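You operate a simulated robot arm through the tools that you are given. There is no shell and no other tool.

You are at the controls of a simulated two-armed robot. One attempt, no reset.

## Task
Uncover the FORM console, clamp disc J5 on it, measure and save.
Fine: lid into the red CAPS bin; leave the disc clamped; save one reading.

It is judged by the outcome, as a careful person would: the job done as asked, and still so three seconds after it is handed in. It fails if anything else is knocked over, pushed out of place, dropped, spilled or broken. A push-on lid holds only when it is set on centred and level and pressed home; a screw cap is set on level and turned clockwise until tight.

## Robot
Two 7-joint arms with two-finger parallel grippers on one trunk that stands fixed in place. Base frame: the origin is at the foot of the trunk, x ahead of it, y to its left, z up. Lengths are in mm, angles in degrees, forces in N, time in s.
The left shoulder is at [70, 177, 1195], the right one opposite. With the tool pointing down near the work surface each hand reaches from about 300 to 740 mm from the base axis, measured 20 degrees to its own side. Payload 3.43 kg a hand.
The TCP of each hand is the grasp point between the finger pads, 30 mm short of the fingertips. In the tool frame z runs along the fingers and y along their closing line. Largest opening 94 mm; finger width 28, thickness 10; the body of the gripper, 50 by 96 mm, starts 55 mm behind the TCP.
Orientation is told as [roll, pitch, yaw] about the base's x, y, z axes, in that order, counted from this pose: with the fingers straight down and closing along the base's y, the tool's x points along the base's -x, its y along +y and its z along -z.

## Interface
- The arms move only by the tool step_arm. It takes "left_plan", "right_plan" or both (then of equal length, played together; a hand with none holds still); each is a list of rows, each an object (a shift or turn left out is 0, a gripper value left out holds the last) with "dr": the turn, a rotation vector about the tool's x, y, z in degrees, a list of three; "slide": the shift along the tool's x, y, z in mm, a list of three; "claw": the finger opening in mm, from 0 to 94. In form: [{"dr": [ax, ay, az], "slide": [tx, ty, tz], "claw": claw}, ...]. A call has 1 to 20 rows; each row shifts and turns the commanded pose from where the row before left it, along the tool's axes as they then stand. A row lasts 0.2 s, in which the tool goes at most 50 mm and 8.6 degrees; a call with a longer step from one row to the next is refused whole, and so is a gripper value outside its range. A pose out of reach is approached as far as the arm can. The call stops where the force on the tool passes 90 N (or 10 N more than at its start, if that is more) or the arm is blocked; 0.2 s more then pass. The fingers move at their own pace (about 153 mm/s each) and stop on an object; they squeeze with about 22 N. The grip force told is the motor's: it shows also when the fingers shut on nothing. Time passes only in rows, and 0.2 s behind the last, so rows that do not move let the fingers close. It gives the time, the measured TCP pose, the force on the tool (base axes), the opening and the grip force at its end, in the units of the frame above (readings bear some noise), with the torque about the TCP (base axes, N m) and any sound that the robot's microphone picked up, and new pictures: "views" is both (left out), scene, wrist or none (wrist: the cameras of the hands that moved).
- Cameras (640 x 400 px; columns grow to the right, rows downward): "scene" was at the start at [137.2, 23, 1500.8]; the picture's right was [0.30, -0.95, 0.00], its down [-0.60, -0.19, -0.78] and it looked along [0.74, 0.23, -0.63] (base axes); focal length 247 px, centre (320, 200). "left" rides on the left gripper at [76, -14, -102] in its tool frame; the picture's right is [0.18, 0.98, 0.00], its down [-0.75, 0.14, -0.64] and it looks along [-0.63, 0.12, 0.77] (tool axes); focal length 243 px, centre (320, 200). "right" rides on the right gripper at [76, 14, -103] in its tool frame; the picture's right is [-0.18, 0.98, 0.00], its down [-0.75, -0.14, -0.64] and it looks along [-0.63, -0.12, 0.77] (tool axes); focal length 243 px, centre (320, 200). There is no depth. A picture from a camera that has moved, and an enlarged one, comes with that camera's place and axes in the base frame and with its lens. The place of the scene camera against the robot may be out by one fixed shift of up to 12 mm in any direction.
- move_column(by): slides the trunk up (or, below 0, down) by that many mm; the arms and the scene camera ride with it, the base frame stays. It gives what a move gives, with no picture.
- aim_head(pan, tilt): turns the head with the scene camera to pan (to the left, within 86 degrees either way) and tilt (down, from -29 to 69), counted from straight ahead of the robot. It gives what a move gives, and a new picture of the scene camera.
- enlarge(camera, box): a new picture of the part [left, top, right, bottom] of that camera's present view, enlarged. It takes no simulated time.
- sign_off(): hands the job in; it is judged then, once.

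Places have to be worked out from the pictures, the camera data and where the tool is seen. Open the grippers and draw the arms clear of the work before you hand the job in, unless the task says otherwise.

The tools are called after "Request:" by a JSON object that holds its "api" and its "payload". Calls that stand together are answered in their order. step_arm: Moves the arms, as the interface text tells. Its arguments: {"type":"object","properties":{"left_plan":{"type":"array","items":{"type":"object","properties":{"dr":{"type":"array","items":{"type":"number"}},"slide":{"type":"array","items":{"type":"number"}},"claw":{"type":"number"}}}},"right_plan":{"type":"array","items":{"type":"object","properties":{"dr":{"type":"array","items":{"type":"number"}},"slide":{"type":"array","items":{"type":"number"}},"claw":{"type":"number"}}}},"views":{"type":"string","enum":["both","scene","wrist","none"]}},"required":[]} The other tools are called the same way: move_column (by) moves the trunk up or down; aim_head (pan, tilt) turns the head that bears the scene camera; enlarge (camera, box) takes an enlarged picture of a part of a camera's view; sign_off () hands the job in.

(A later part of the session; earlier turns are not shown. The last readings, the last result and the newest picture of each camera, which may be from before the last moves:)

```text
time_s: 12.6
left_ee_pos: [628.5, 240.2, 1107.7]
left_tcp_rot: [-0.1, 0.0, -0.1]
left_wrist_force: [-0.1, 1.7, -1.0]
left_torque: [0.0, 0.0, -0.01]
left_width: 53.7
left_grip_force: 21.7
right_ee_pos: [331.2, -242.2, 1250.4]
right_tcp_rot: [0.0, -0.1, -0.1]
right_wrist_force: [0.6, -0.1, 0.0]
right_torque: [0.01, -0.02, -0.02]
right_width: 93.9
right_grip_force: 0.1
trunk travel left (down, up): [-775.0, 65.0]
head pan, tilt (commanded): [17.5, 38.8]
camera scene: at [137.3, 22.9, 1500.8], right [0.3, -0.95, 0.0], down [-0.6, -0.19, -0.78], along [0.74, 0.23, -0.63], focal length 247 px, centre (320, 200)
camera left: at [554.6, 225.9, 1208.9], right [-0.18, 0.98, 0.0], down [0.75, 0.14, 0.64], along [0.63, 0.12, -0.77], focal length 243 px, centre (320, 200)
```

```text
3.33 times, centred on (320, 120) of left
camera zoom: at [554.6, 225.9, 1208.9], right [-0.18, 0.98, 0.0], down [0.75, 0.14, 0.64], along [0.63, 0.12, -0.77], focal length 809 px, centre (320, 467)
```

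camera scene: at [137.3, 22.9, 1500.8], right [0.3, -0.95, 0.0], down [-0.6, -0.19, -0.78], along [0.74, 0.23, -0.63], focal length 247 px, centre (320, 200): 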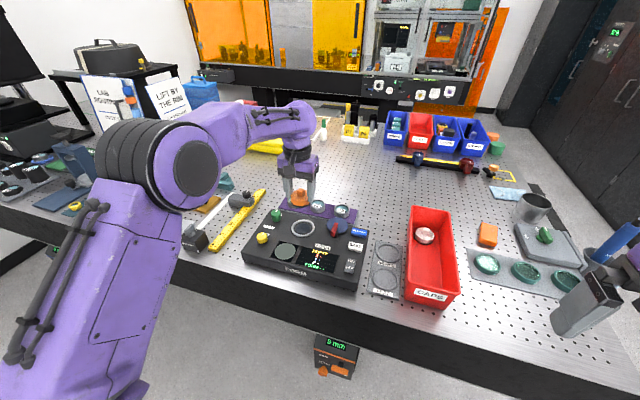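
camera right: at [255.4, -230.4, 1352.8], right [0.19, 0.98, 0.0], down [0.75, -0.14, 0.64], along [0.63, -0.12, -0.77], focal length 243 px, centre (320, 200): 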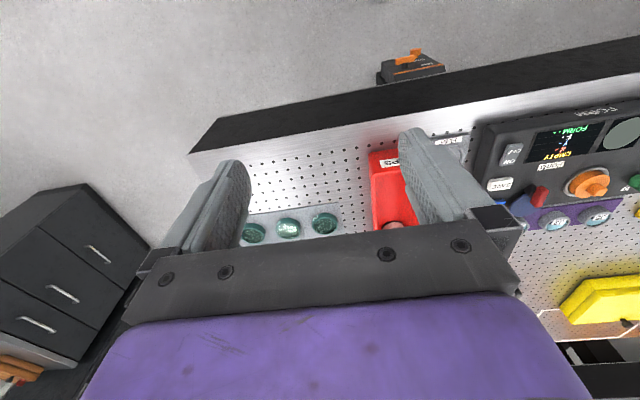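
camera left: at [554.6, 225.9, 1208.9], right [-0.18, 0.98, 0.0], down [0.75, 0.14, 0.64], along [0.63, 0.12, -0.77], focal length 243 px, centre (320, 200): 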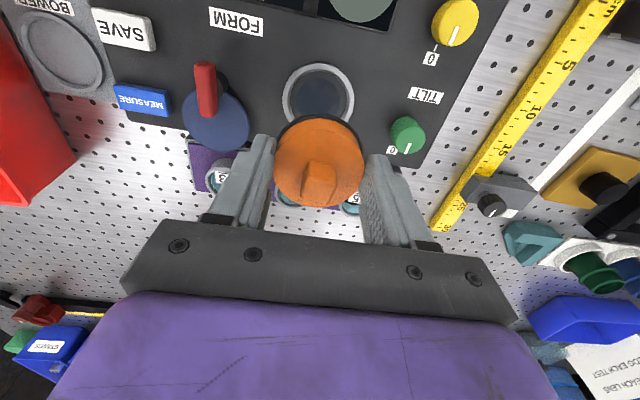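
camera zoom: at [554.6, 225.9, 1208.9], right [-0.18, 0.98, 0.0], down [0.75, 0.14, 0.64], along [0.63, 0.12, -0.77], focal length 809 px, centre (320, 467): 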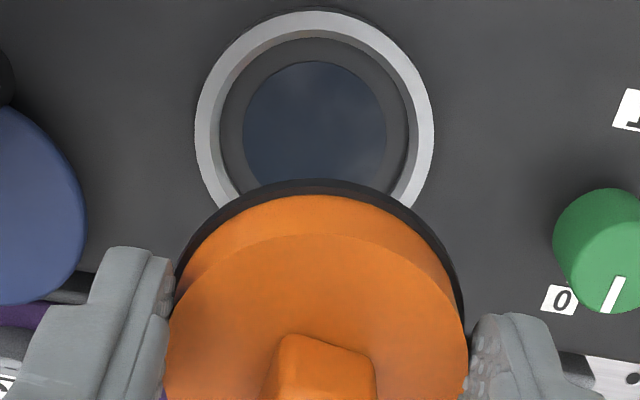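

The port is now open (bore ≈57 mm, with a dark window), centre ≈(629, 239). The bin's rim spans about x 510–797, y −68…−177, z≈998, with another cap lying at its far end. I'll carry the lid at a safe height to above the bin's near part at (595, −122).

Request:
{"api": "step_arm", "payload": {"left_plan": [{"slide": [4, -38, 0]}, {"slide": [4, -41, 0]}, {"slide": [4, -41, 0]}, {"slide": [4, -41, 0]}, {"slide": [4, -41, 0]}, {"slide": [4, -41, 0]}, {"slide": [4, -41, 0]}, {"slide": [4, -41, 0]}, {"slide": [2, -38, 0]}, {}, {}], "views": "both"}}

Request:
{"api": "enlarge", "payload": {"camera": "scene", "box": [360, 170, 500, 320]}}

```text
time_s: 15.0
left_ee_pos: [597.5, -73.7, 1107.8]
left_tcp_rot: [0.1, 0.0, 0.0]
left_wrist_force: [-0.5, 0.6, -0.6]
left_torque: [-0.03, -0.02, -0.02]
left_width: 53.7
left_grip_force: 22.0
left hand out of reach, approached as far as the arm can: row 8, 9
right_ee_pos: [332.2, -243.5, 1250.8]
right_tcp_rot: [0.1, 0.0, -0.2]
right_wrist_force: [0.1, 1.1, 0.1]
right_torque: [0.0, 0.01, 0.0]
right_width: 93.9
right_grip_force: 0.0
trunk travel left (down, up): [-775.0, 65.0]
head pan, tilt (commanded): [17.5, 38.8]
camera scene: at [137.6, 22.3, 1500.7], right [0.3, -0.95, 0.0], down [-0.6, -0.19, -0.78], along [0.74, 0.24, -0.63], focal length 247 px, centre (320, 200)
camera left: at [522.4, -88.9, 1209.1], right [-0.18, 0.98, 0.0], down [0.75, 0.14, 0.64], along [0.63, 0.12, -0.77], focal length 243 px, centre (320, 200)
```

scene: 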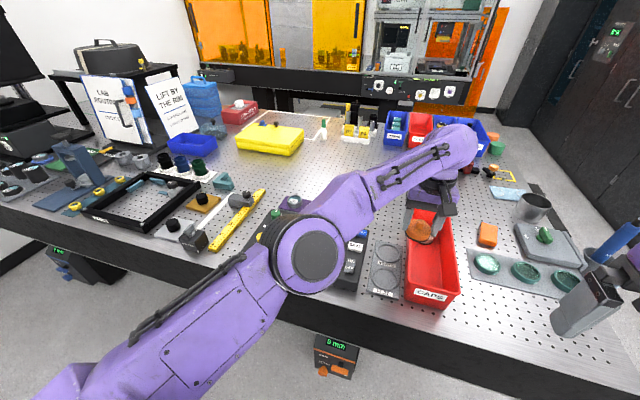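
left: 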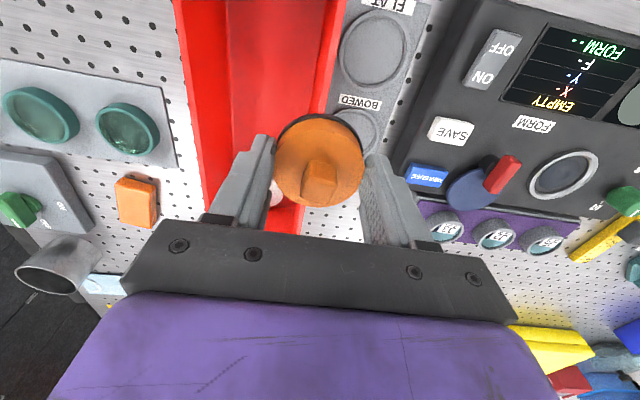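

```text
2.67 times, centred on (430, 245) of scene
camera zoom: at [137.6, 22.3, 1500.7], right [0.3, -0.95, 0.0], down [-0.6, -0.19, -0.78], along [0.74, 0.24, -0.63], focal length 658 px, centre (27, 80)
```

zoom: 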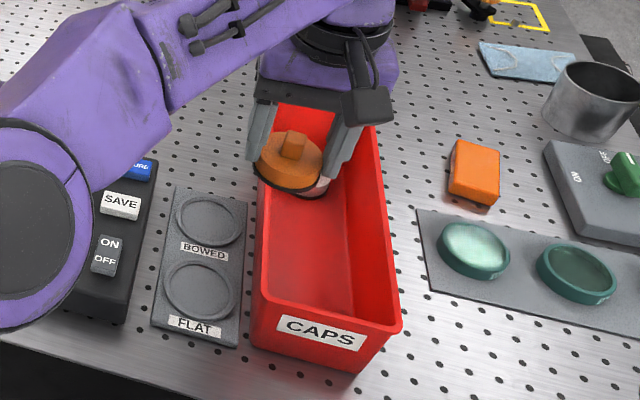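

The arm got as far as (597, −74), with y short by ~48 mm. Reach is better nearer the robot and lower, so I'll shift the command 35 mm toward the robot and see where the hand goes.

Request:
{"api": "step_arm", "payload": {"left_plan": [{"slide": [18, 0, 0]}, {"slide": [17, 0, 0]}, {}, {}], "views": "wrist"}}

```text
time_s: 16.0
left_ee_pos: [562.2, -71.6, 1109.5]
left_tcp_rot: [0.1, 0.0, 0.1]
left_wrist_force: [-0.5, -0.6, 0.0]
left_torque: [0.02, 0.01, -0.02]
left_width: 53.7
left_grip_force: 21.7
right_ee_pos: [331.5, -242.3, 1250.6]
right_tcp_rot: [0.0, -0.1, -0.2]
right_wrist_force: [-0.5, 0.1, -0.4]
right_torque: [-0.03, 0.02, 0.01]
right_width: 94.1
right_grip_force: 0.1
trunk travel left (down, up): [-775.0, 65.0]
head pan, tilt (commanded): [17.5, 38.8]
camera left: at [487.1, -87.6, 1210.7], right [-0.18, 0.98, 0.0], down [0.75, 0.14, 0.64], along [0.63, 0.12, -0.77], focal length 243 px, centre (320, 200)
```

left: 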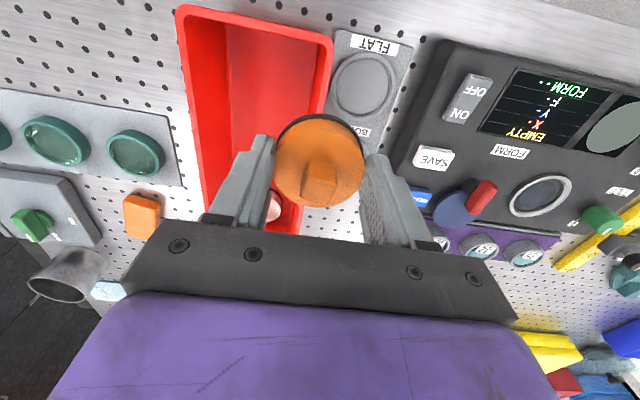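

The command is clamped to the reached pose, so I'm at (562, −72). I'll step toward −y by 46 mm from here.

Request:
{"api": "step_arm", "payload": {"left_plan": [{"slide": [0, -23, 0]}, {"slide": [0, -23, 0]}, {}, {}], "views": "both"}}

```text
time_s: 17.0
left_ee_pos: [563.7, -118.2, 1108.7]
left_tcp_rot: [0.0, 0.0, 0.1]
left_wrist_force: [-0.3, -0.2, -0.3]
left_torque: [0.02, 0.03, -0.02]
left_width: 53.6
left_grip_force: 22.1
right_ee_pos: [332.1, -242.7, 1250.6]
right_tcp_rot: [0.1, 0.0, -0.2]
right_wrist_force: [-0.5, -0.4, 0.2]
right_torque: [0.03, 0.0, 0.03]
right_width: 93.9
right_grip_force: 0.2
trunk travel left (down, up): [-775.0, 65.0]
head pan, tilt (commanded): [17.5, 38.8]
camera scene: at [136.9, 22.0, 1500.8], right [0.3, -0.95, 0.0], down [-0.6, -0.19, -0.78], along [0.74, 0.24, -0.63], focal length 247 px, centre (320, 200)
camera left: at [487.9, -133.5, 1209.8], right [-0.19, 0.98, 0.0], down [0.75, 0.14, 0.64], along [0.63, 0.12, -0.77], focal length 243 px, centre (320, 200)
```

scene: 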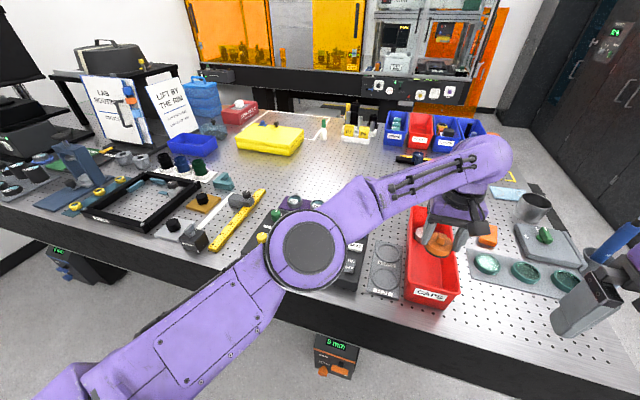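
left: 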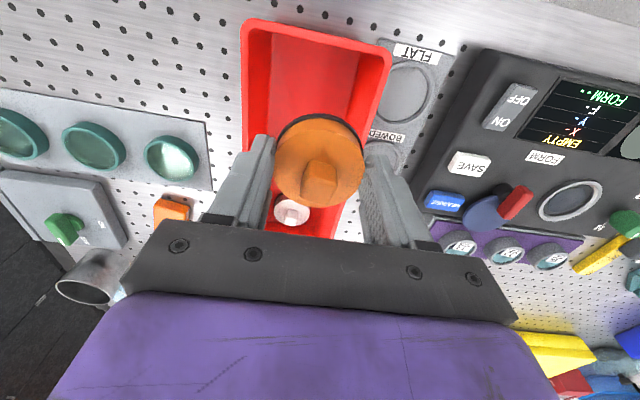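

I'm now over the bin's near end. I'll zoom in to measure how well the lid and fingers are centred between the bin walls before going down.

Request:
{"api": "enlarge", "payload": {"camera": "left", "box": [220, 10, 420, 135]}}

Request:
{"api": "enlarge", "payload": {"camera": "left", "box": [220, 110, 420, 235]}}

Request:
{"api": "enlarge", "payload": {"camera": "scene", "box": [370, 180, 510, 320]}}

```text
3.20 times, centred on (320, 72) of left
camera zoom: at [487.9, -133.5, 1209.8], right [-0.19, 0.98, 0.0], down [0.75, 0.14, 0.64], along [0.63, 0.12, -0.77], focal length 776 px, centre (320, 608)
```

zoom: 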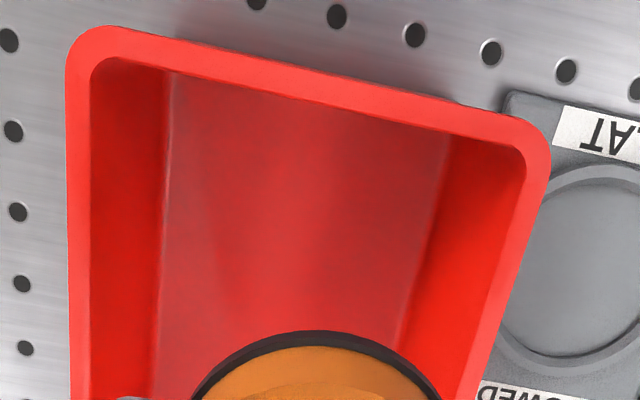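

```text
3.20 times, centred on (320, 172) of left
camera zoom: at [487.9, -133.5, 1209.8], right [-0.19, 0.98, 0.0], down [0.75, 0.14, 0.64], along [0.63, 0.12, -0.77], focal length 776 px, centre (320, 288)
```

zoom: 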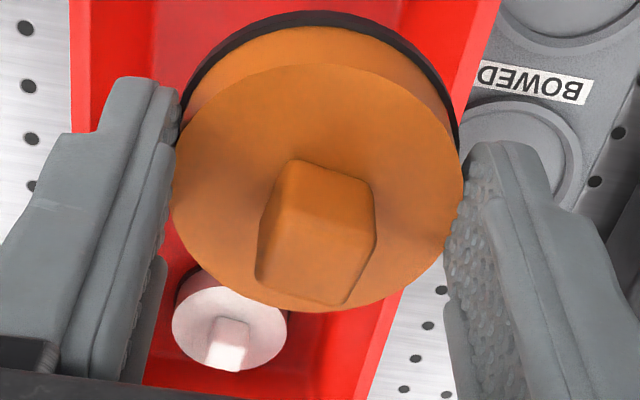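

```text
2.86 times, centred on (440, 250) of scene
camera zoom: at [136.9, 22.0, 1500.8], right [0.3, -0.95, 0.0], down [-0.6, -0.19, -0.78], along [0.74, 0.24, -0.63], focal length 706 px, centre (-23, 57)
```

zoom: 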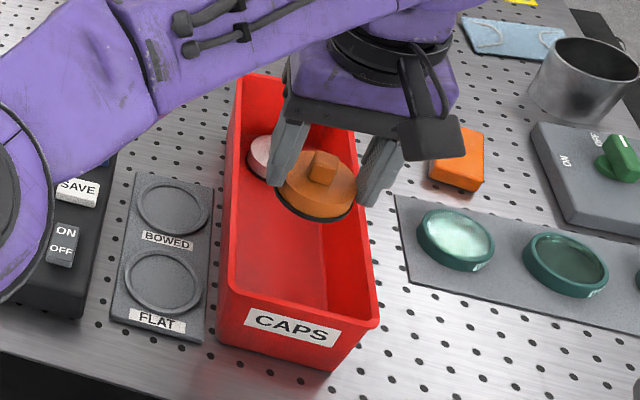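

The bin interior is centred at y≈−128.7 (floor ≈ 92 mm wide). I'll shift to (560, −128.7), then descend most of the way.

Request:
{"api": "step_arm", "payload": {"left_plan": [{"slide": [3, -10.5, 0]}, {"slide": [0, 0, 20]}, {"slide": [0, 0, 30]}, {"slide": [0, 0, 30]}, {}, {}], "views": "both"}}

Request:
{"api": "enlarge", "payload": {"camera": "left", "box": [200, 40, 440, 190]}}

Request:
{"api": "enlarge", "payload": {"camera": "scene", "box": [370, 180, 510, 320]}}

```text
time_s: 18.4
left_ee_pos: [561.6, -122.7, 1028.6]
left_tcp_rot: [0.0, 0.0, 0.0]
left_wrist_force: [0.4, -0.2, 0.7]
left_torque: [0.0, -0.01, -0.02]
left_width: 53.4
left_grip_force: 21.9
left hand out of reach, approached as far as the arm can: row 1
right_ee_pos: [331.9, -244.0, 1250.3]
right_tcp_rot: [0.1, -0.1, -0.2]
right_wrist_force: [0.7, 0.1, -0.1]
right_torque: [0.02, 0.03, 0.02]
right_width: 93.9
right_grip_force: 0.1
trunk travel left (down, up): [-775.0, 65.0]
head pan, tilt (commanded): [17.5, 38.8]
camera scene: at [137.3, 22.6, 1500.8], right [0.3, -0.95, 0.0], down [-0.6, -0.19, -0.78], along [0.74, 0.24, -0.63], focal length 247 px, centre (320, 200)
camera left: at [485.4, -138.2, 1130.1], right [-0.18, 0.98, 0.0], down [0.75, 0.14, 0.64], along [0.63, 0.12, -0.77], focal length 243 px, centre (320, 200)
```

scene: 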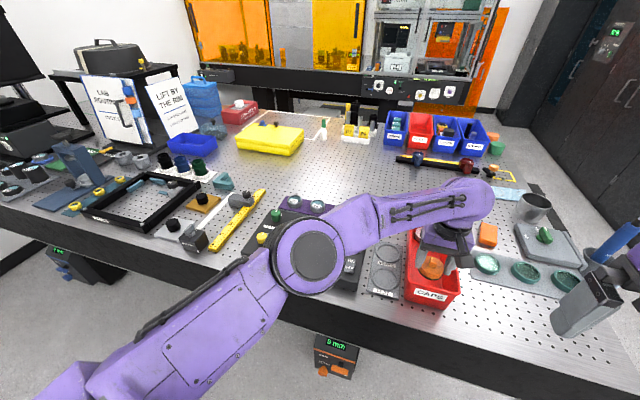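
left: 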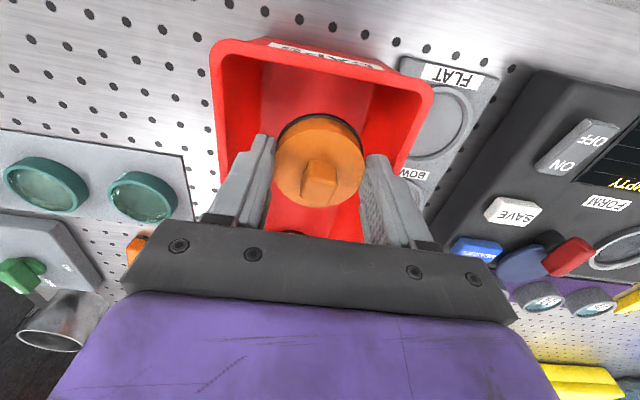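

```text
2.67 times, centred on (320, 115) of left
camera zoom: at [485.4, -138.2, 1130.1], right [-0.18, 0.98, 0.0], down [0.75, 0.14, 0.64], along [0.63, 0.12, -0.77], focal length 647 px, centre (320, 427)
```

zoom: 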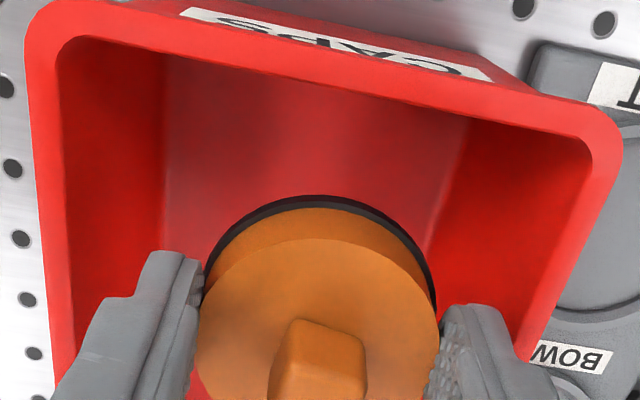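

```text
2.86 times, centred on (440, 250) of scene
camera zoom: at [137.3, 22.6, 1500.8], right [0.3, -0.95, 0.0], down [-0.6, -0.19, -0.78], along [0.74, 0.24, -0.63], focal length 706 px, centre (-23, 57)
```

zoom: 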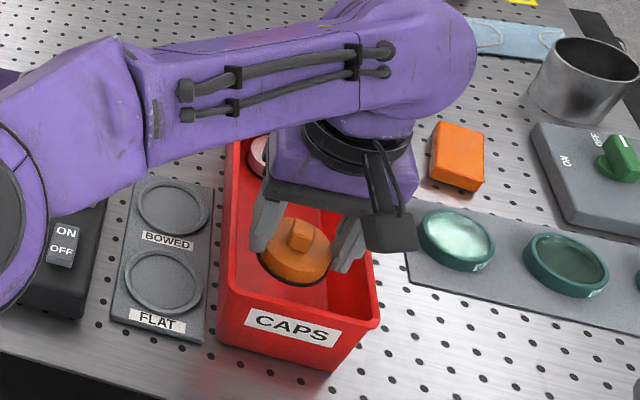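

I'm at y = −122.7, about 6 mm off-centre. At this lower height reach should be better, so I'll nudge −6 mm in y and then continue down a little.

Request:
{"api": "step_arm", "payload": {"left_plan": [{"slide": [0, -6, 0]}, {}, {}], "views": "none"}}

```text
time_s: 19.2
left_ee_pos: [561.5, -129.7, 1028.3]
left_tcp_rot: [0.0, 0.0, 0.1]
left_wrist_force: [-0.3, 0.4, -0.3]
left_torque: [0.02, -0.01, 0.05]
left_width: 53.7
left_grip_force: 21.2
right_ee_pos: [331.6, -243.5, 1251.3]
right_tcp_rot: [0.0, -0.1, -0.2]
right_wrist_force: [-0.4, 0.4, 0.7]
right_torque: [0.03, 0.0, 0.04]
right_width: 94.1
right_grip_force: 0.1
trunk travel left (down, up): [-775.0, 65.0]
head pan, tilt (commanded): [17.5, 38.8]
```

Centred now at y ≈ −129. I'll descend to about z=975, leaving roughly 14 mm under the lid, and look.

Request:
{"api": "step_arm", "payload": {"left_plan": [{"slide": [0, 0, 18]}, {"slide": [0, 0, 18]}, {"slide": [0, 0, 17]}, {}, {}], "views": "both"}}

Request:
{"api": "enlarge", "payload": {"camera": "left", "box": [200, 40, 440, 240]}}

Request:
{"api": "enlarge", "payload": {"camera": "scene", "box": [370, 180, 510, 320]}}

```text
time_s: 20.4
left_ee_pos: [560.0, -128.2, 975.7]
left_tcp_rot: [0.0, 0.0, 0.0]
left_wrist_force: [-0.3, 0.4, 1.0]
left_torque: [-0.01, 0.01, 0.0]
left_width: 53.7
left_grip_force: 21.6
right_ee_pos: [333.0, -243.4, 1250.6]
right_tcp_rot: [0.1, -0.1, -0.3]
right_wrist_force: [-0.7, 0.2, 0.4]
right_torque: [0.0, 0.03, 0.03]
right_width: 93.9
right_grip_force: 0.0
trunk travel left (down, up): [-775.0, 65.0]
head pan, tilt (commanded): [17.5, 38.8]
camera scene: at [137.2, 22.6, 1500.8], right [0.3, -0.95, 0.0], down [-0.6, -0.19, -0.78], along [0.74, 0.23, -0.63], focal length 247 px, centre (320, 200)
camera left: at [485.1, -144.0, 1076.5], right [-0.18, 0.98, 0.0], down [0.75, 0.14, 0.64], along [0.63, 0.12, -0.77], focal length 243 px, centre (320, 200)
```

scene: 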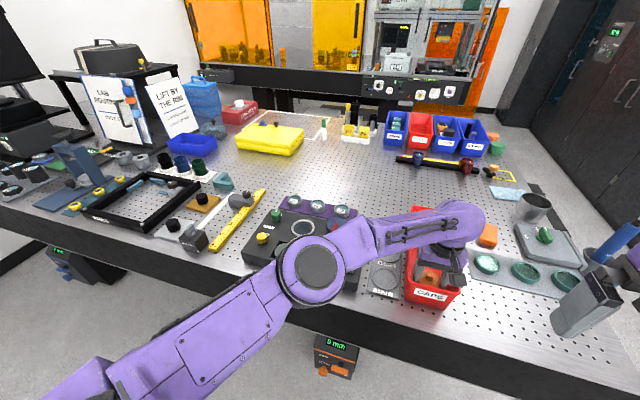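
left: 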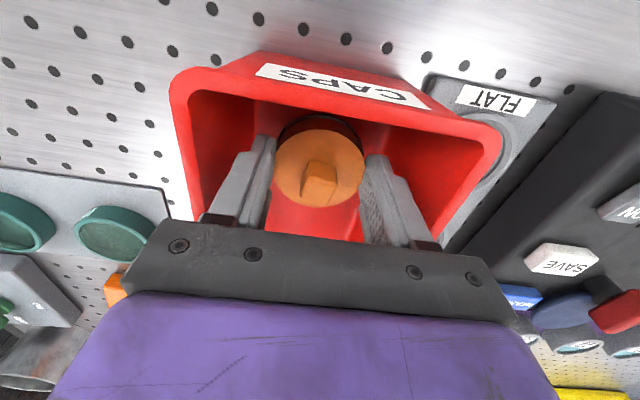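

```text
2.00 times, centred on (320, 140) of left
camera zoom: at [485.1, -144.0, 1076.5], right [-0.18, 0.98, 0.0], down [0.75, 0.14, 0.64], along [0.63, 0.12, -0.77], focal length 485 px, centre (320, 320)
```

zoom: 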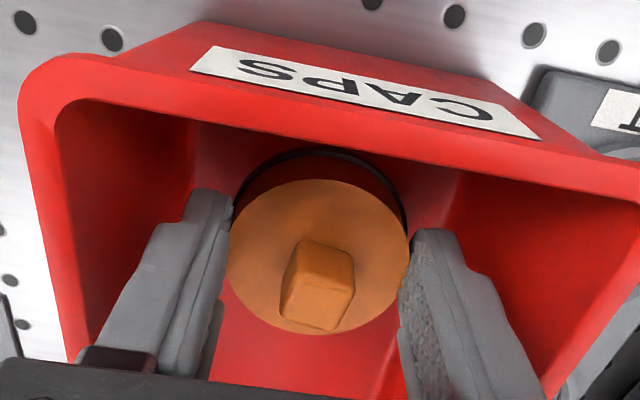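

```text
2.86 times, centred on (440, 250) of scene
camera zoom: at [137.2, 22.6, 1500.8], right [0.3, -0.95, 0.0], down [-0.6, -0.19, -0.78], along [0.74, 0.23, -0.63], focal length 706 px, centre (-23, 57)
```

zoom: 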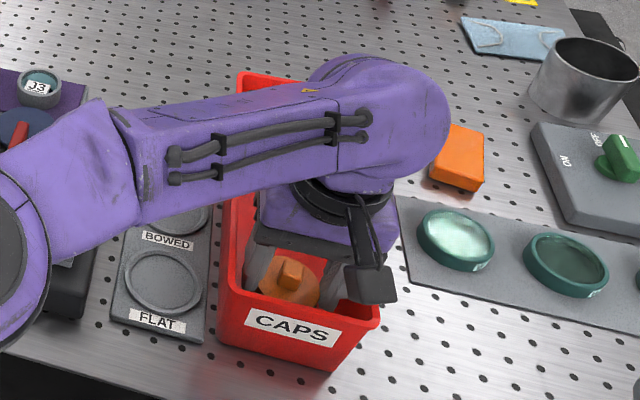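

The lid is inside the bin and nearly at the floor, with wall clearance on both sides. I'll lower in small steps and watch for floor contact.

Request:
{"api": "step_arm", "payload": {"left_plan": [{"slide": [0, 0, 3]}, {"slide": [0, 0, 3]}, {"slide": [0, 0, 2]}, {}], "views": "none"}}

```text
time_s: 21.4
left_ee_pos: [560.9, -128.4, 967.7]
left_tcp_rot: [0.0, 0.0, 0.1]
left_wrist_force: [0.0, -0.3, -0.7]
left_torque: [0.0, -0.01, -0.02]
left_width: 54.0
left_grip_force: 22.1
right_ee_pos: [332.2, -242.5, 1249.8]
right_tcp_rot: [0.2, -0.1, -0.2]
right_wrist_force: [0.1, -0.1, -0.5]
right_torque: [0.01, -0.01, 0.03]
right_width: 94.0
right_grip_force: 0.0
trunk travel left (down, up): [-775.0, 65.0]
head pan, tilt (commanded): [17.5, 38.8]
```

No contact yet at z=967.7; I'll continue in 2 mm steps.

Request:
{"api": "step_arm", "payload": {"left_plan": [{"slide": [0, 0, 2]}, {"slide": [0, 0, 2]}, {}], "views": "none"}}

Request:
{"api": "step_arm", "payload": {"left_plan": [{"slide": [0, 0, 1.5]}, {}], "views": "wrist"}}

Request:
{"api": "enlarge", "payload": {"camera": "scene", "box": [390, 230, 490, 320]}}

```text
time_s: 22.2
left_ee_pos: [559.6, -129.4, 962.8]
left_tcp_rot: [0.0, 0.0, 0.0]
left_wrist_force: [-0.6, 0.0, 1.0]
left_torque: [-0.01, -0.01, -0.02]
left_width: 53.6
left_grip_force: 22.2
right_ee_pos: [331.9, -243.1, 1251.7]
right_tcp_rot: [0.1, -0.1, -0.2]
right_wrist_force: [0.7, 0.0, -0.1]
right_torque: [-0.01, 0.02, 0.01]
right_width: 94.1
right_grip_force: 0.0
trunk travel left (down, up): [-775.0, 65.0]
head pan, tilt (commanded): [17.5, 38.8]
```

```text
time_s: 22.8
left_ee_pos: [560.0, -128.2, 961.4]
left_tcp_rot: [0.1, 0.0, 0.1]
left_wrist_force: [-0.2, 0.0, -0.7]
left_torque: [0.0, 0.01, 0.01]
left_width: 53.4
left_grip_force: 21.9
right_ee_pos: [332.5, -243.2, 1249.6]
right_tcp_rot: [0.1, 0.0, -0.2]
right_wrist_force: [0.4, 0.0, 1.2]
right_torque: [0.0, 0.0, -0.01]
right_width: 93.8
right_grip_force: 0.1
trunk travel left (down, up): [-775.0, 65.0]
head pan, tilt (commanded): [17.5, 38.8]
camera left: at [485.3, -144.3, 1063.1], right [-0.18, 0.98, 0.0], down [0.75, 0.14, 0.64], along [0.63, 0.12, -0.77], focal length 243 px, centre (320, 200)
```

left: 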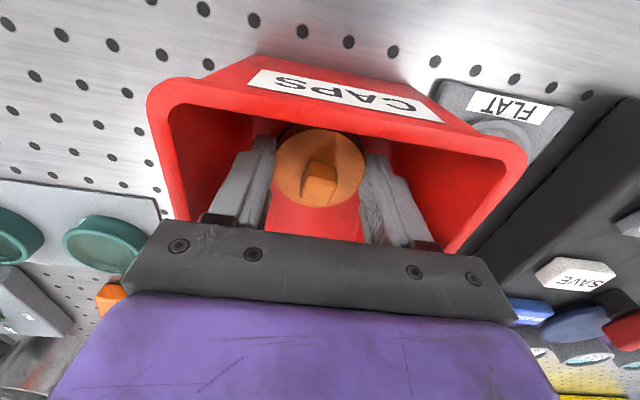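

```text
4.44 times, centred on (440, 275) of scene
camera zoom: at [137.2, 22.6, 1500.8], right [0.3, -0.95, 0.0], down [-0.6, -0.19, -0.78], along [0.74, 0.23, -0.63], focal length 1098 px, centre (-213, -133)
```

zoom: 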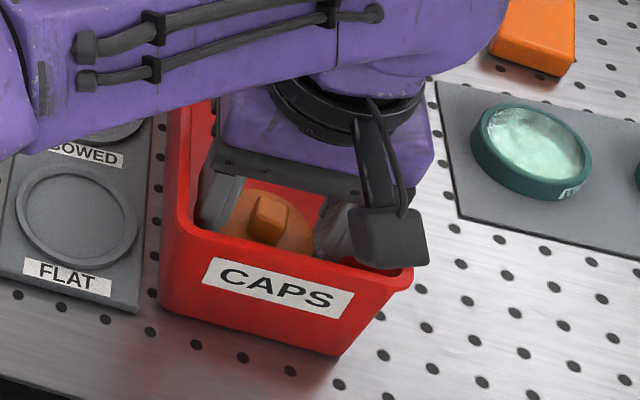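

Still no contact at 961.4. I'll keep lowering in small steps.

Request:
{"api": "step_arm", "payload": {"left_plan": [{"slide": [0, 0, 1.5]}, {"slide": [0, 0, 1.5]}, {}], "views": "none"}}

Request:
{"api": "step_arm", "payload": {"left_plan": [{"slide": [0, 0, 1.5]}, {}], "views": "none"}}

```text
time_s: 23.6
left_ee_pos: [561.5, -128.7, 959.0]
left_tcp_rot: [0.0, 0.1, 0.0]
left_wrist_force: [-0.8, 0.5, -0.5]
left_torque: [0.03, -0.01, 0.01]
left_width: 53.8
left_grip_force: 22.2
right_ee_pos: [332.1, -242.9, 1250.9]
right_tcp_rot: [0.1, -0.1, -0.2]
right_wrist_force: [-0.3, -0.8, 0.1]
right_torque: [-0.02, 0.0, -0.01]
right_width: 94.0
right_grip_force: 0.1
trunk travel left (down, up): [-775.0, 65.0]
head pan, tilt (commanded): [17.5, 38.8]
```

```text
time_s: 24.2
left_ee_pos: [560.3, -128.8, 957.2]
left_tcp_rot: [-0.1, 0.0, 0.0]
left_wrist_force: [0.2, -0.2, 0.3]
left_torque: [0.0, -0.04, 0.04]
left_width: 53.6
left_grip_force: 22.0
right_ee_pos: [331.9, -242.1, 1250.4]
right_tcp_rot: [0.1, 0.0, -0.3]
right_wrist_force: [0.1, 0.0, -0.4]
right_torque: [0.01, 0.02, 0.0]
right_width: 93.9
right_grip_force: 0.1
trunk travel left (down, up): [-775.0, 65.0]
head pan, tilt (commanded): [17.5, 38.8]
```

Still free at 957. Continuing gently, watching force.

Request:
{"api": "step_arm", "payload": {"left_plan": [{"slide": [0, 0, 1.5]}, {"slide": [0, 0, 1.5]}, {}], "views": "none"}}

Request:
{"api": "step_arm", "payload": {"left_plan": [{"slide": [0, 0, 1.5]}, {}], "views": "wrist"}}

Request:
{"api": "enlarge", "payload": {"camera": "left", "box": [220, 90, 420, 240]}}

Request:
{"api": "enlarge", "payload": {"camera": "scene", "box": [390, 230, 490, 320]}}

```text
time_s: 25.0
left_ee_pos: [560.2, -128.7, 955.0]
left_tcp_rot: [-0.1, 0.0, -0.1]
left_wrist_force: [0.4, -0.5, 4.5]
left_torque: [-0.09, -0.1, 0.01]
left_width: 53.5
left_grip_force: 22.5
right_ee_pos: [331.3, -241.8, 1250.3]
right_tcp_rot: [0.1, -0.2, -0.2]
right_wrist_force: [-0.5, 0.9, 0.5]
right_torque: [0.02, -0.01, 0.02]
right_width: 94.0
right_grip_force: 0.1
trunk travel left (down, up): [-775.0, 65.0]
head pan, tilt (commanded): [17.5, 38.8]
```

```text
time_s: 25.6
left_ee_pos: [560.8, -129.3, 954.5]
left_tcp_rot: [0.0, -0.2, 0.1]
left_wrist_force: [5.0, -0.5, 16.5]
left_torque: [-0.01, -0.24, 0.08]
left_width: 54.0
left_grip_force: 22.7
right_ee_pos: [331.6, -242.9, 1250.6]
right_tcp_rot: [0.1, -0.3, -0.2]
right_wrist_force: [-0.1, 1.2, 0.4]
right_torque: [-0.02, 0.0, 0.02]
right_width: 94.1
right_grip_force: 0.1
trunk travel left (down, up): [-775.0, 65.0]
head pan, tilt (commanded): [17.5, 38.8]
camera left: at [484.4, -143.7, 1055.5], right [-0.19, 0.98, 0.0], down [0.75, 0.14, 0.64], along [0.63, 0.12, -0.76], focal length 243 px, centre (320, 200)
```

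left: 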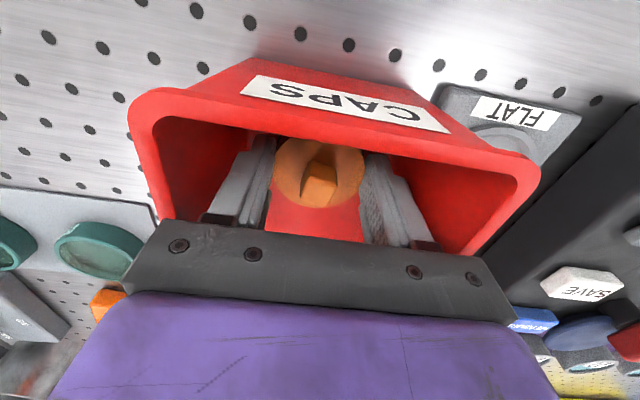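

```text
2.67 times, centred on (320, 165) of left
camera zoom: at [484.4, -143.7, 1055.5], right [-0.19, 0.98, 0.0], down [0.75, 0.14, 0.64], along [0.63, 0.12, -0.76], focal length 647 px, centre (320, 293)
```

zoom: 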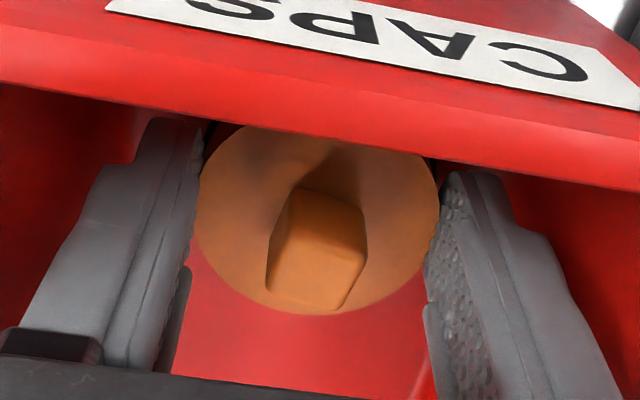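

```text
4.44 times, centred on (440, 275) of scene
camera zoom: at [135.7, 23.0, 1501.1], right [0.3, -0.95, 0.0], down [-0.6, -0.19, -0.78], along [0.74, 0.23, -0.63], focal length 1098 px, centre (-213, -133)
```

zoom: 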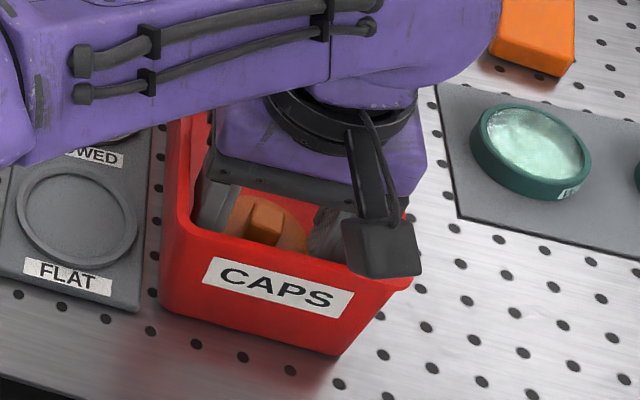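

Contact with the bin floor under the lid (16 N at z≈955). I'll back off 1.5 mm, open just enough to release, and rise straight up.

Request:
{"api": "step_arm", "payload": {"left_plan": [{"slide": [0, 0, -2]}, {}, {"claw": 62}, {"claw": 62}, {"claw": 62}], "views": "wrist"}}

Request:
{"api": "enlarge", "payload": {"camera": "left", "box": [220, 90, 420, 240]}}

```text
time_s: 26.8
left_ee_pos: [560.7, -129.7, 955.3]
left_tcp_rot: [0.0, 0.0, 0.0]
left_wrist_force: [-0.8, 0.1, -0.4]
left_torque: [-0.07, 0.02, -0.05]
left_width: 62.0
left_grip_force: 0.0
right_ee_pos: [332.6, -244.4, 1251.1]
right_tcp_rot: [0.1, -0.1, -0.1]
right_wrist_force: [0.2, 0.5, 0.6]
right_torque: [0.01, -0.04, -0.01]
right_width: 93.9
right_grip_force: 0.2
trunk travel left (down, up): [-775.0, 65.0]
head pan, tilt (commanded): [17.5, 38.8]
camera left: at [484.7, -144.4, 1056.1], right [-0.18, 0.98, 0.0], down [0.75, 0.14, 0.64], along [0.63, 0.12, -0.77], focal length 243 px, centre (320, 200)
```

left: 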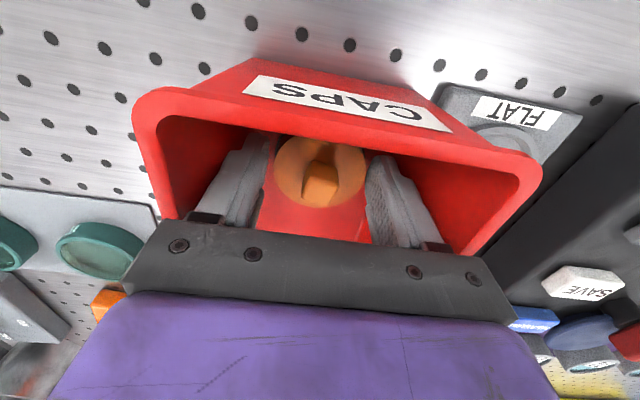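

```text
2.67 times, centred on (320, 165) of left
camera zoom: at [484.7, -144.4, 1056.1], right [-0.18, 0.98, 0.0], down [0.75, 0.14, 0.64], along [0.63, 0.12, -0.77], focal length 647 px, centre (320, 293)
```

zoom: 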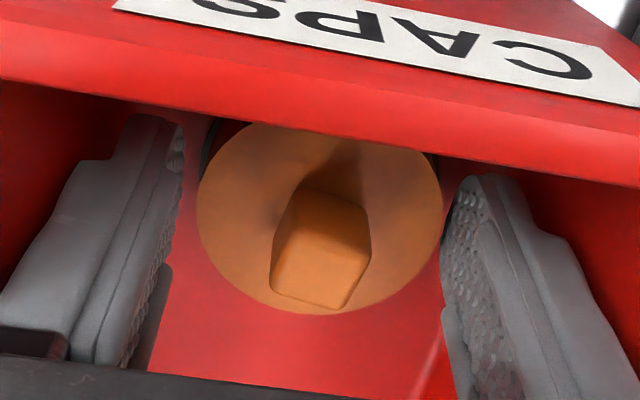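

Released; the lid rests on the bin floor, clear of both pads. Now I rise straight out of the bin.

Request:
{"api": "step_arm", "payload": {"left_plan": [{"slide": [0, 0, -5]}, {"slide": [0, 0, -15]}, {"slide": [0, 0, -30]}, {"slide": [0, 0, -40]}, {"slide": [0, 0, -40]}, {}, {}], "views": "both"}}

Request:
{"api": "enlarge", "payload": {"camera": "left", "box": [220, 10, 420, 160]}}

```text
time_s: 28.4
left_ee_pos: [560.8, -127.6, 1083.4]
left_tcp_rot: [0.0, -0.1, 0.1]
left_wrist_force: [0.1, 0.2, -0.9]
left_torque: [-0.02, -0.01, 0.0]
left_width: 62.0
left_grip_force: 0.1
right_ee_pos: [331.3, -243.6, 1250.0]
right_tcp_rot: [0.0, -0.2, -0.2]
right_wrist_force: [0.1, -0.5, 0.2]
right_torque: [-0.03, 0.0, -0.03]
right_width: 93.9
right_grip_force: 0.0
trunk travel left (down, up): [-775.0, 65.0]
head pan, tilt (commanded): [17.5, 38.8]
camera scene: at [137.1, 22.5, 1500.8], right [0.3, -0.95, 0.0], down [-0.6, -0.19, -0.78], along [0.74, 0.24, -0.63], focal length 247 px, centre (320, 200)
camera left: at [485.2, -142.9, 1185.7], right [-0.19, 0.98, 0.0], down [0.75, 0.14, 0.64], along [0.63, 0.12, -0.77], focal length 243 px, centre (320, 200)
```

scene: 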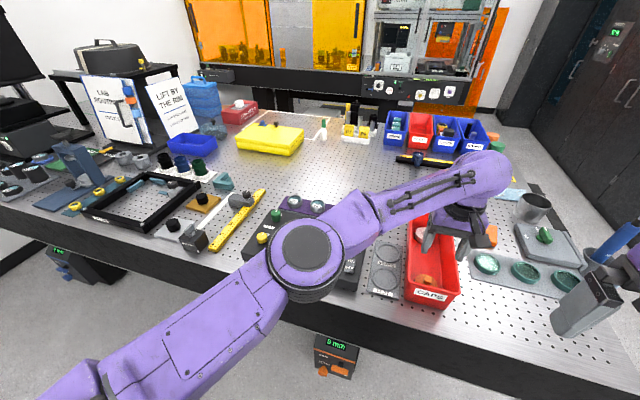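
left: 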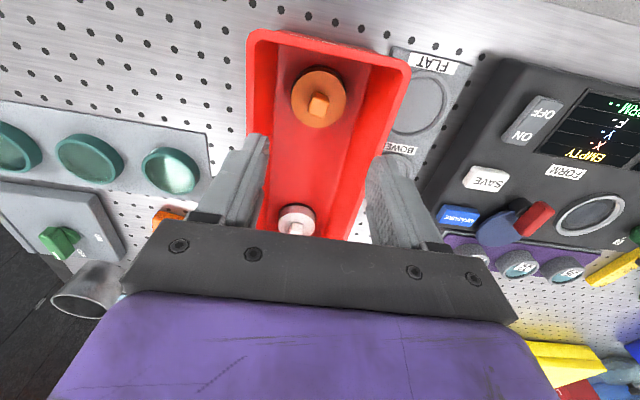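

```text
2.67 times, centred on (320, 85) of left
camera zoom: at [485.2, -142.9, 1185.7], right [-0.19, 0.98, 0.0], down [0.75, 0.14, 0.64], along [0.63, 0.12, -0.77], focal length 647 px, centre (320, 507)
```

zoom: 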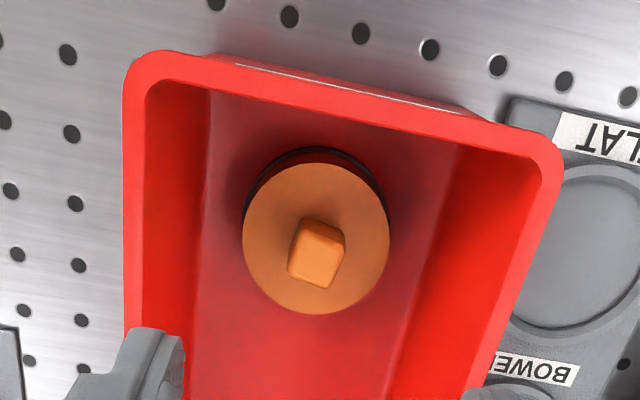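

The lid is sitting in the bin. Now I return to the console side and take a close look at the port and clamp geometry.

Request:
{"api": "step_arm", "payload": {"left_plan": [{"slide": [0, 40, 0]}, {"slide": [0, 40, 0]}, {"slide": [0, 40, 0]}, {"slide": [0, 40, 0]}, {"slide": [0, 40, 0]}, {"slide": [0, 40, 0]}, {"slide": [0, 40, 0]}, {"slide": [0, 38, 0], "claw": 94}, {}, {}], "views": "wrist"}}

Request:
{"api": "enlarge", "payload": {"camera": "left", "box": [220, 60, 420, 185]}}

Request:
{"api": "enlarge", "payload": {"camera": "left", "box": [310, 80, 410, 145]}}

Request:
{"api": "enlarge", "payload": {"camera": "left", "box": [230, 80, 330, 145]}}

```text
time_s: 30.6
left_ee_pos: [558.8, 188.4, 1084.7]
left_tcp_rot: [-0.1, 0.1, 0.0]
left_wrist_force: [-0.7, 0.1, -0.5]
left_torque: [-0.02, 0.01, -0.01]
left_width: 93.9
left_grip_force: 0.2
right_ee_pos: [332.8, -243.2, 1251.3]
right_tcp_rot: [0.1, 0.0, -0.2]
right_wrist_force: [0.2, -1.0, 0.3]
right_torque: [0.01, 0.03, -0.01]
right_width: 94.0
right_grip_force: 0.0
trunk travel left (down, up): [-775.0, 65.0]
head pan, tilt (commanded): [17.5, 38.8]
camera left: at [483.7, 174.0, 1185.8], right [-0.18, 0.98, 0.0], down [0.75, 0.14, 0.64], along [0.63, 0.12, -0.77], focal length 243 px, centre (320, 200)
```

left: 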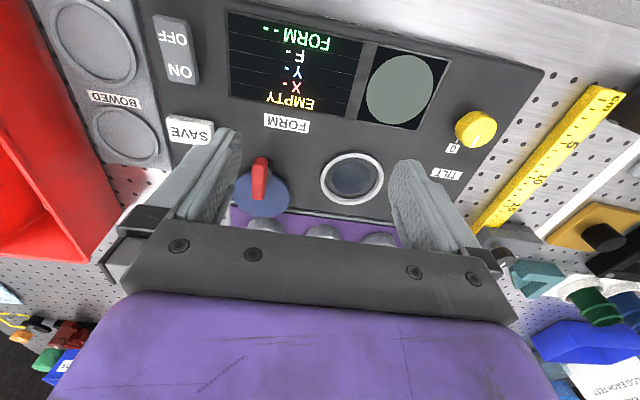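

```text
3.20 times, centred on (320, 122) of left
camera zoom: at [483.7, 174.0, 1185.8], right [-0.18, 0.98, 0.0], down [0.75, 0.14, 0.64], along [0.63, 0.12, -0.77], focal length 776 px, centre (320, 448)
```

zoom: 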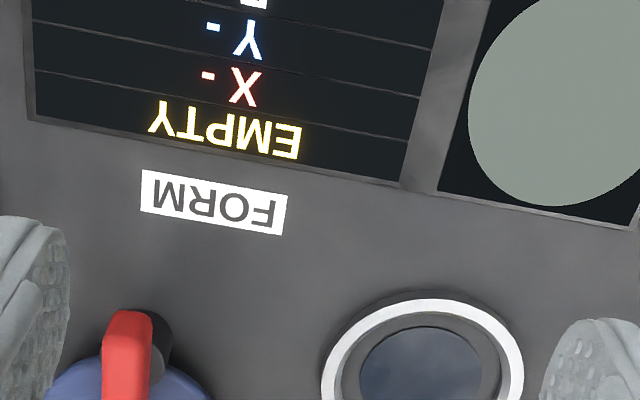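

```text
6.15 times, centred on (360, 112) of left
camera zoom: at [483.7, 174.0, 1185.8], right [-0.18, 0.98, 0.0], down [0.75, 0.14, 0.64], along [0.63, 0.12, -0.77], focal length 1493 px, centre (74, 738)
```

zoom: 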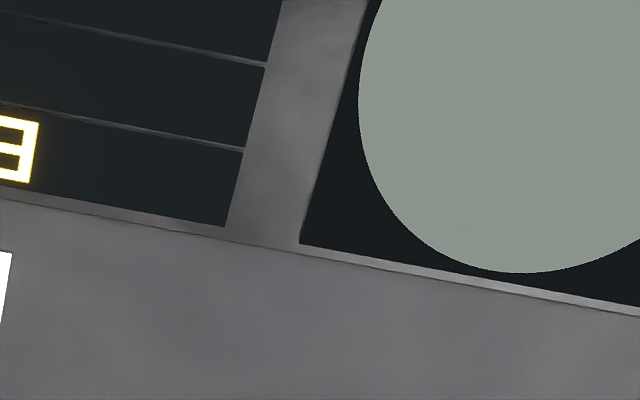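

```text
6.15 times, centred on (280, 112) of left
camera zoom: at [483.7, 174.0, 1185.8], right [-0.18, 0.98, 0.0], down [0.75, 0.14, 0.64], along [0.63, 0.12, -0.77], focal length 1493 px, centre (566, 738)
```

zoom: 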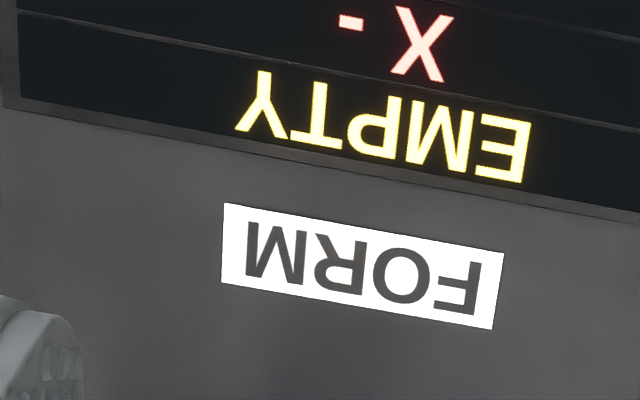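

Good framing of the whole panel. I'll zoom into the port and clamp regions themselves.

Request:
{"api": "enlarge", "payload": {"camera": "left", "box": [220, 140, 400, 250]}}

Request:
{"api": "enlarge", "payload": {"camera": "left", "box": [230, 145, 310, 220]}}

Request:
{"api": "enlarge", "payload": {"camera": "left", "box": [310, 145, 390, 210]}}

Request:
{"api": "enlarge", "payload": {"camera": "scene", "box": [270, 200, 370, 250]}}

```text
3.56 times, centred on (310, 195) of left
camera zoom: at [483.7, 174.0, 1185.8], right [-0.18, 0.98, 0.0], down [0.75, 0.14, 0.64], along [0.63, 0.12, -0.77], focal length 863 px, centre (356, 218)
```

zoom: 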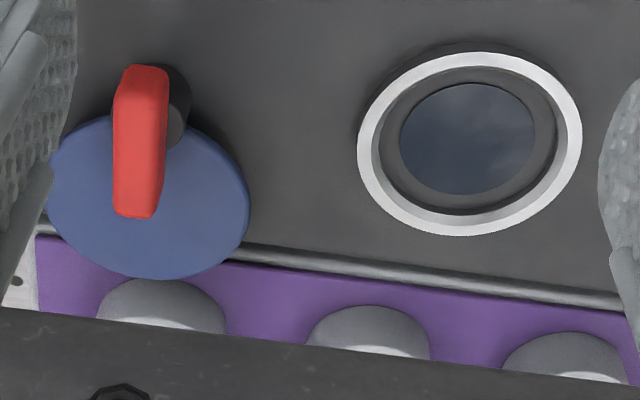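

```text
5.33 times, centred on (270, 182) of left
camera zoom: at [483.7, 174.0, 1185.8], right [-0.18, 0.98, 0.0], down [0.75, 0.14, 0.64], along [0.63, 0.12, -0.77], focal length 1294 px, centre (587, 293)
```

zoom: 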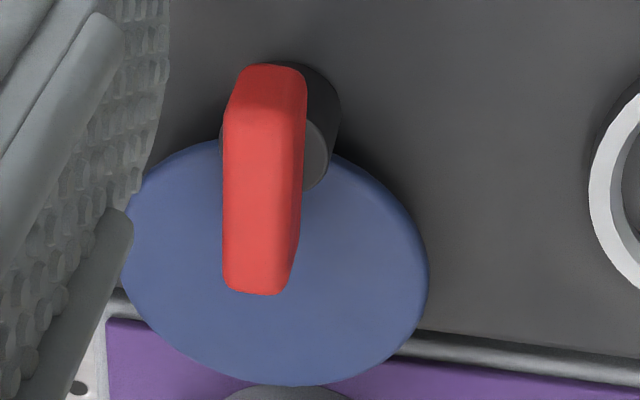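

```text
6.15 times, centred on (350, 178) of left
camera zoom: at [483.7, 174.0, 1185.8], right [-0.18, 0.98, 0.0], down [0.75, 0.14, 0.64], along [0.63, 0.12, -0.77], focal length 1493 px, centre (135, 338)
```

zoom: 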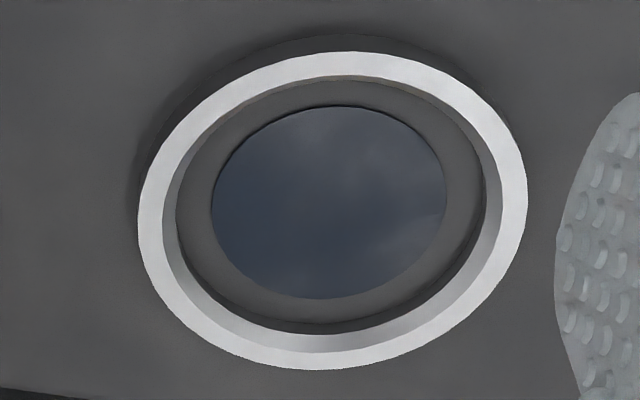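

```text
6.40 times, centred on (320, 225) of scene
camera zoom: at [137.2, 22.6, 1500.8], right [0.3, -0.95, 0.0], down [-0.6, -0.19, -0.78], along [0.74, 0.23, -0.63], focal length 1580 px, centre (320, 40)
```

zoom: 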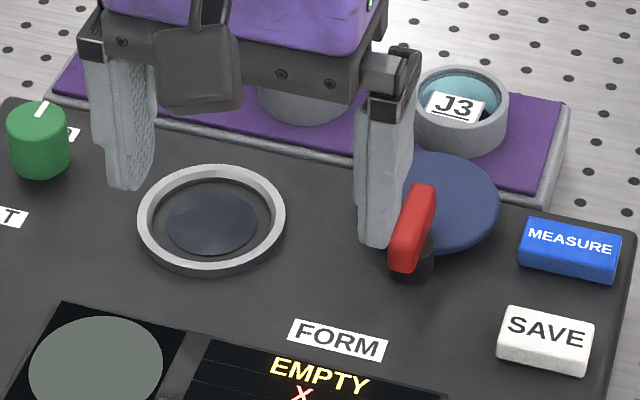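

The port recess is ~8 mm deep with generous clearance, and the clamp post at ≈(629,141) sits at the same x as the port. Next I approach J5; I'll move up-forward toward it at a safe height to test reach.

Request:
{"api": "step_arm", "payload": {"left_plan": [{"slide": [-25, 21, 4]}, {"slide": [-25, 21, 4]}, {"slide": [-25, 21, 4]}, {"slide": [-25, 21, 4]}, {"slide": [-25, 21, 4]}, {"slide": [-25, 21, 4]}, {"slide": [-30, 0, 0]}, {}, {}], "views": "both"}}

```text
time_s: 32.6
left_ee_pos: [688.5, 323.4, 1058.2]
left_tcp_rot: [0.0, 0.0, 0.1]
left_wrist_force: [-0.9, -0.8, -0.1]
left_torque: [0.01, 0.0, 0.0]
left_width: 93.9
left_grip_force: 0.0
left hand out of reach, approached as far as the arm can: row 6, 7
right_ee_pos: [332.2, -243.0, 1251.2]
right_tcp_rot: [0.0, -0.1, -0.2]
right_wrist_force: [0.3, 0.7, -0.2]
right_torque: [-0.02, 0.0, 0.0]
right_width: 93.8
right_grip_force: 0.2
trunk travel left (down, up): [-775.0, 65.0]
head pan, tilt (commanded): [17.5, 38.8]
camera scene: at [137.0, 23.4, 1500.8], right [0.3, -0.95, 0.0], down [-0.6, -0.19, -0.78], along [0.74, 0.23, -0.63], focal length 247 px, centre (320, 200)
camera left: at [614.3, 307.7, 1159.4], right [-0.18, 0.98, 0.0], down [0.75, 0.14, 0.64], along [0.63, 0.12, -0.77], focal length 243 px, centre (320, 200)
```

scene: 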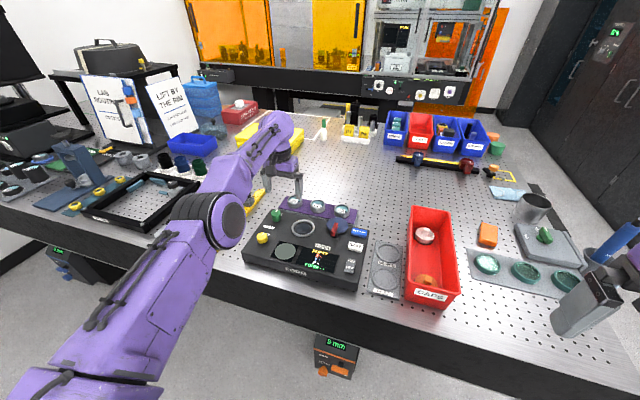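
left: 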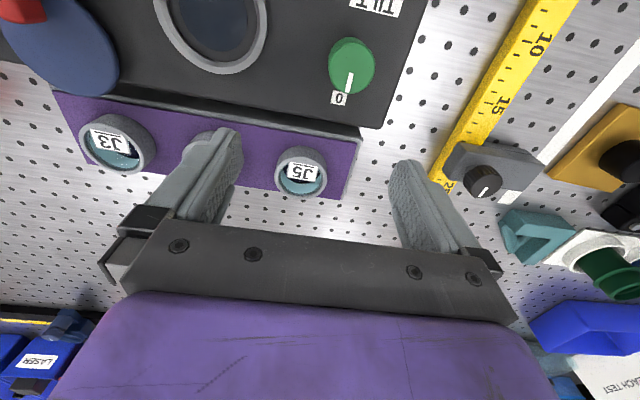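

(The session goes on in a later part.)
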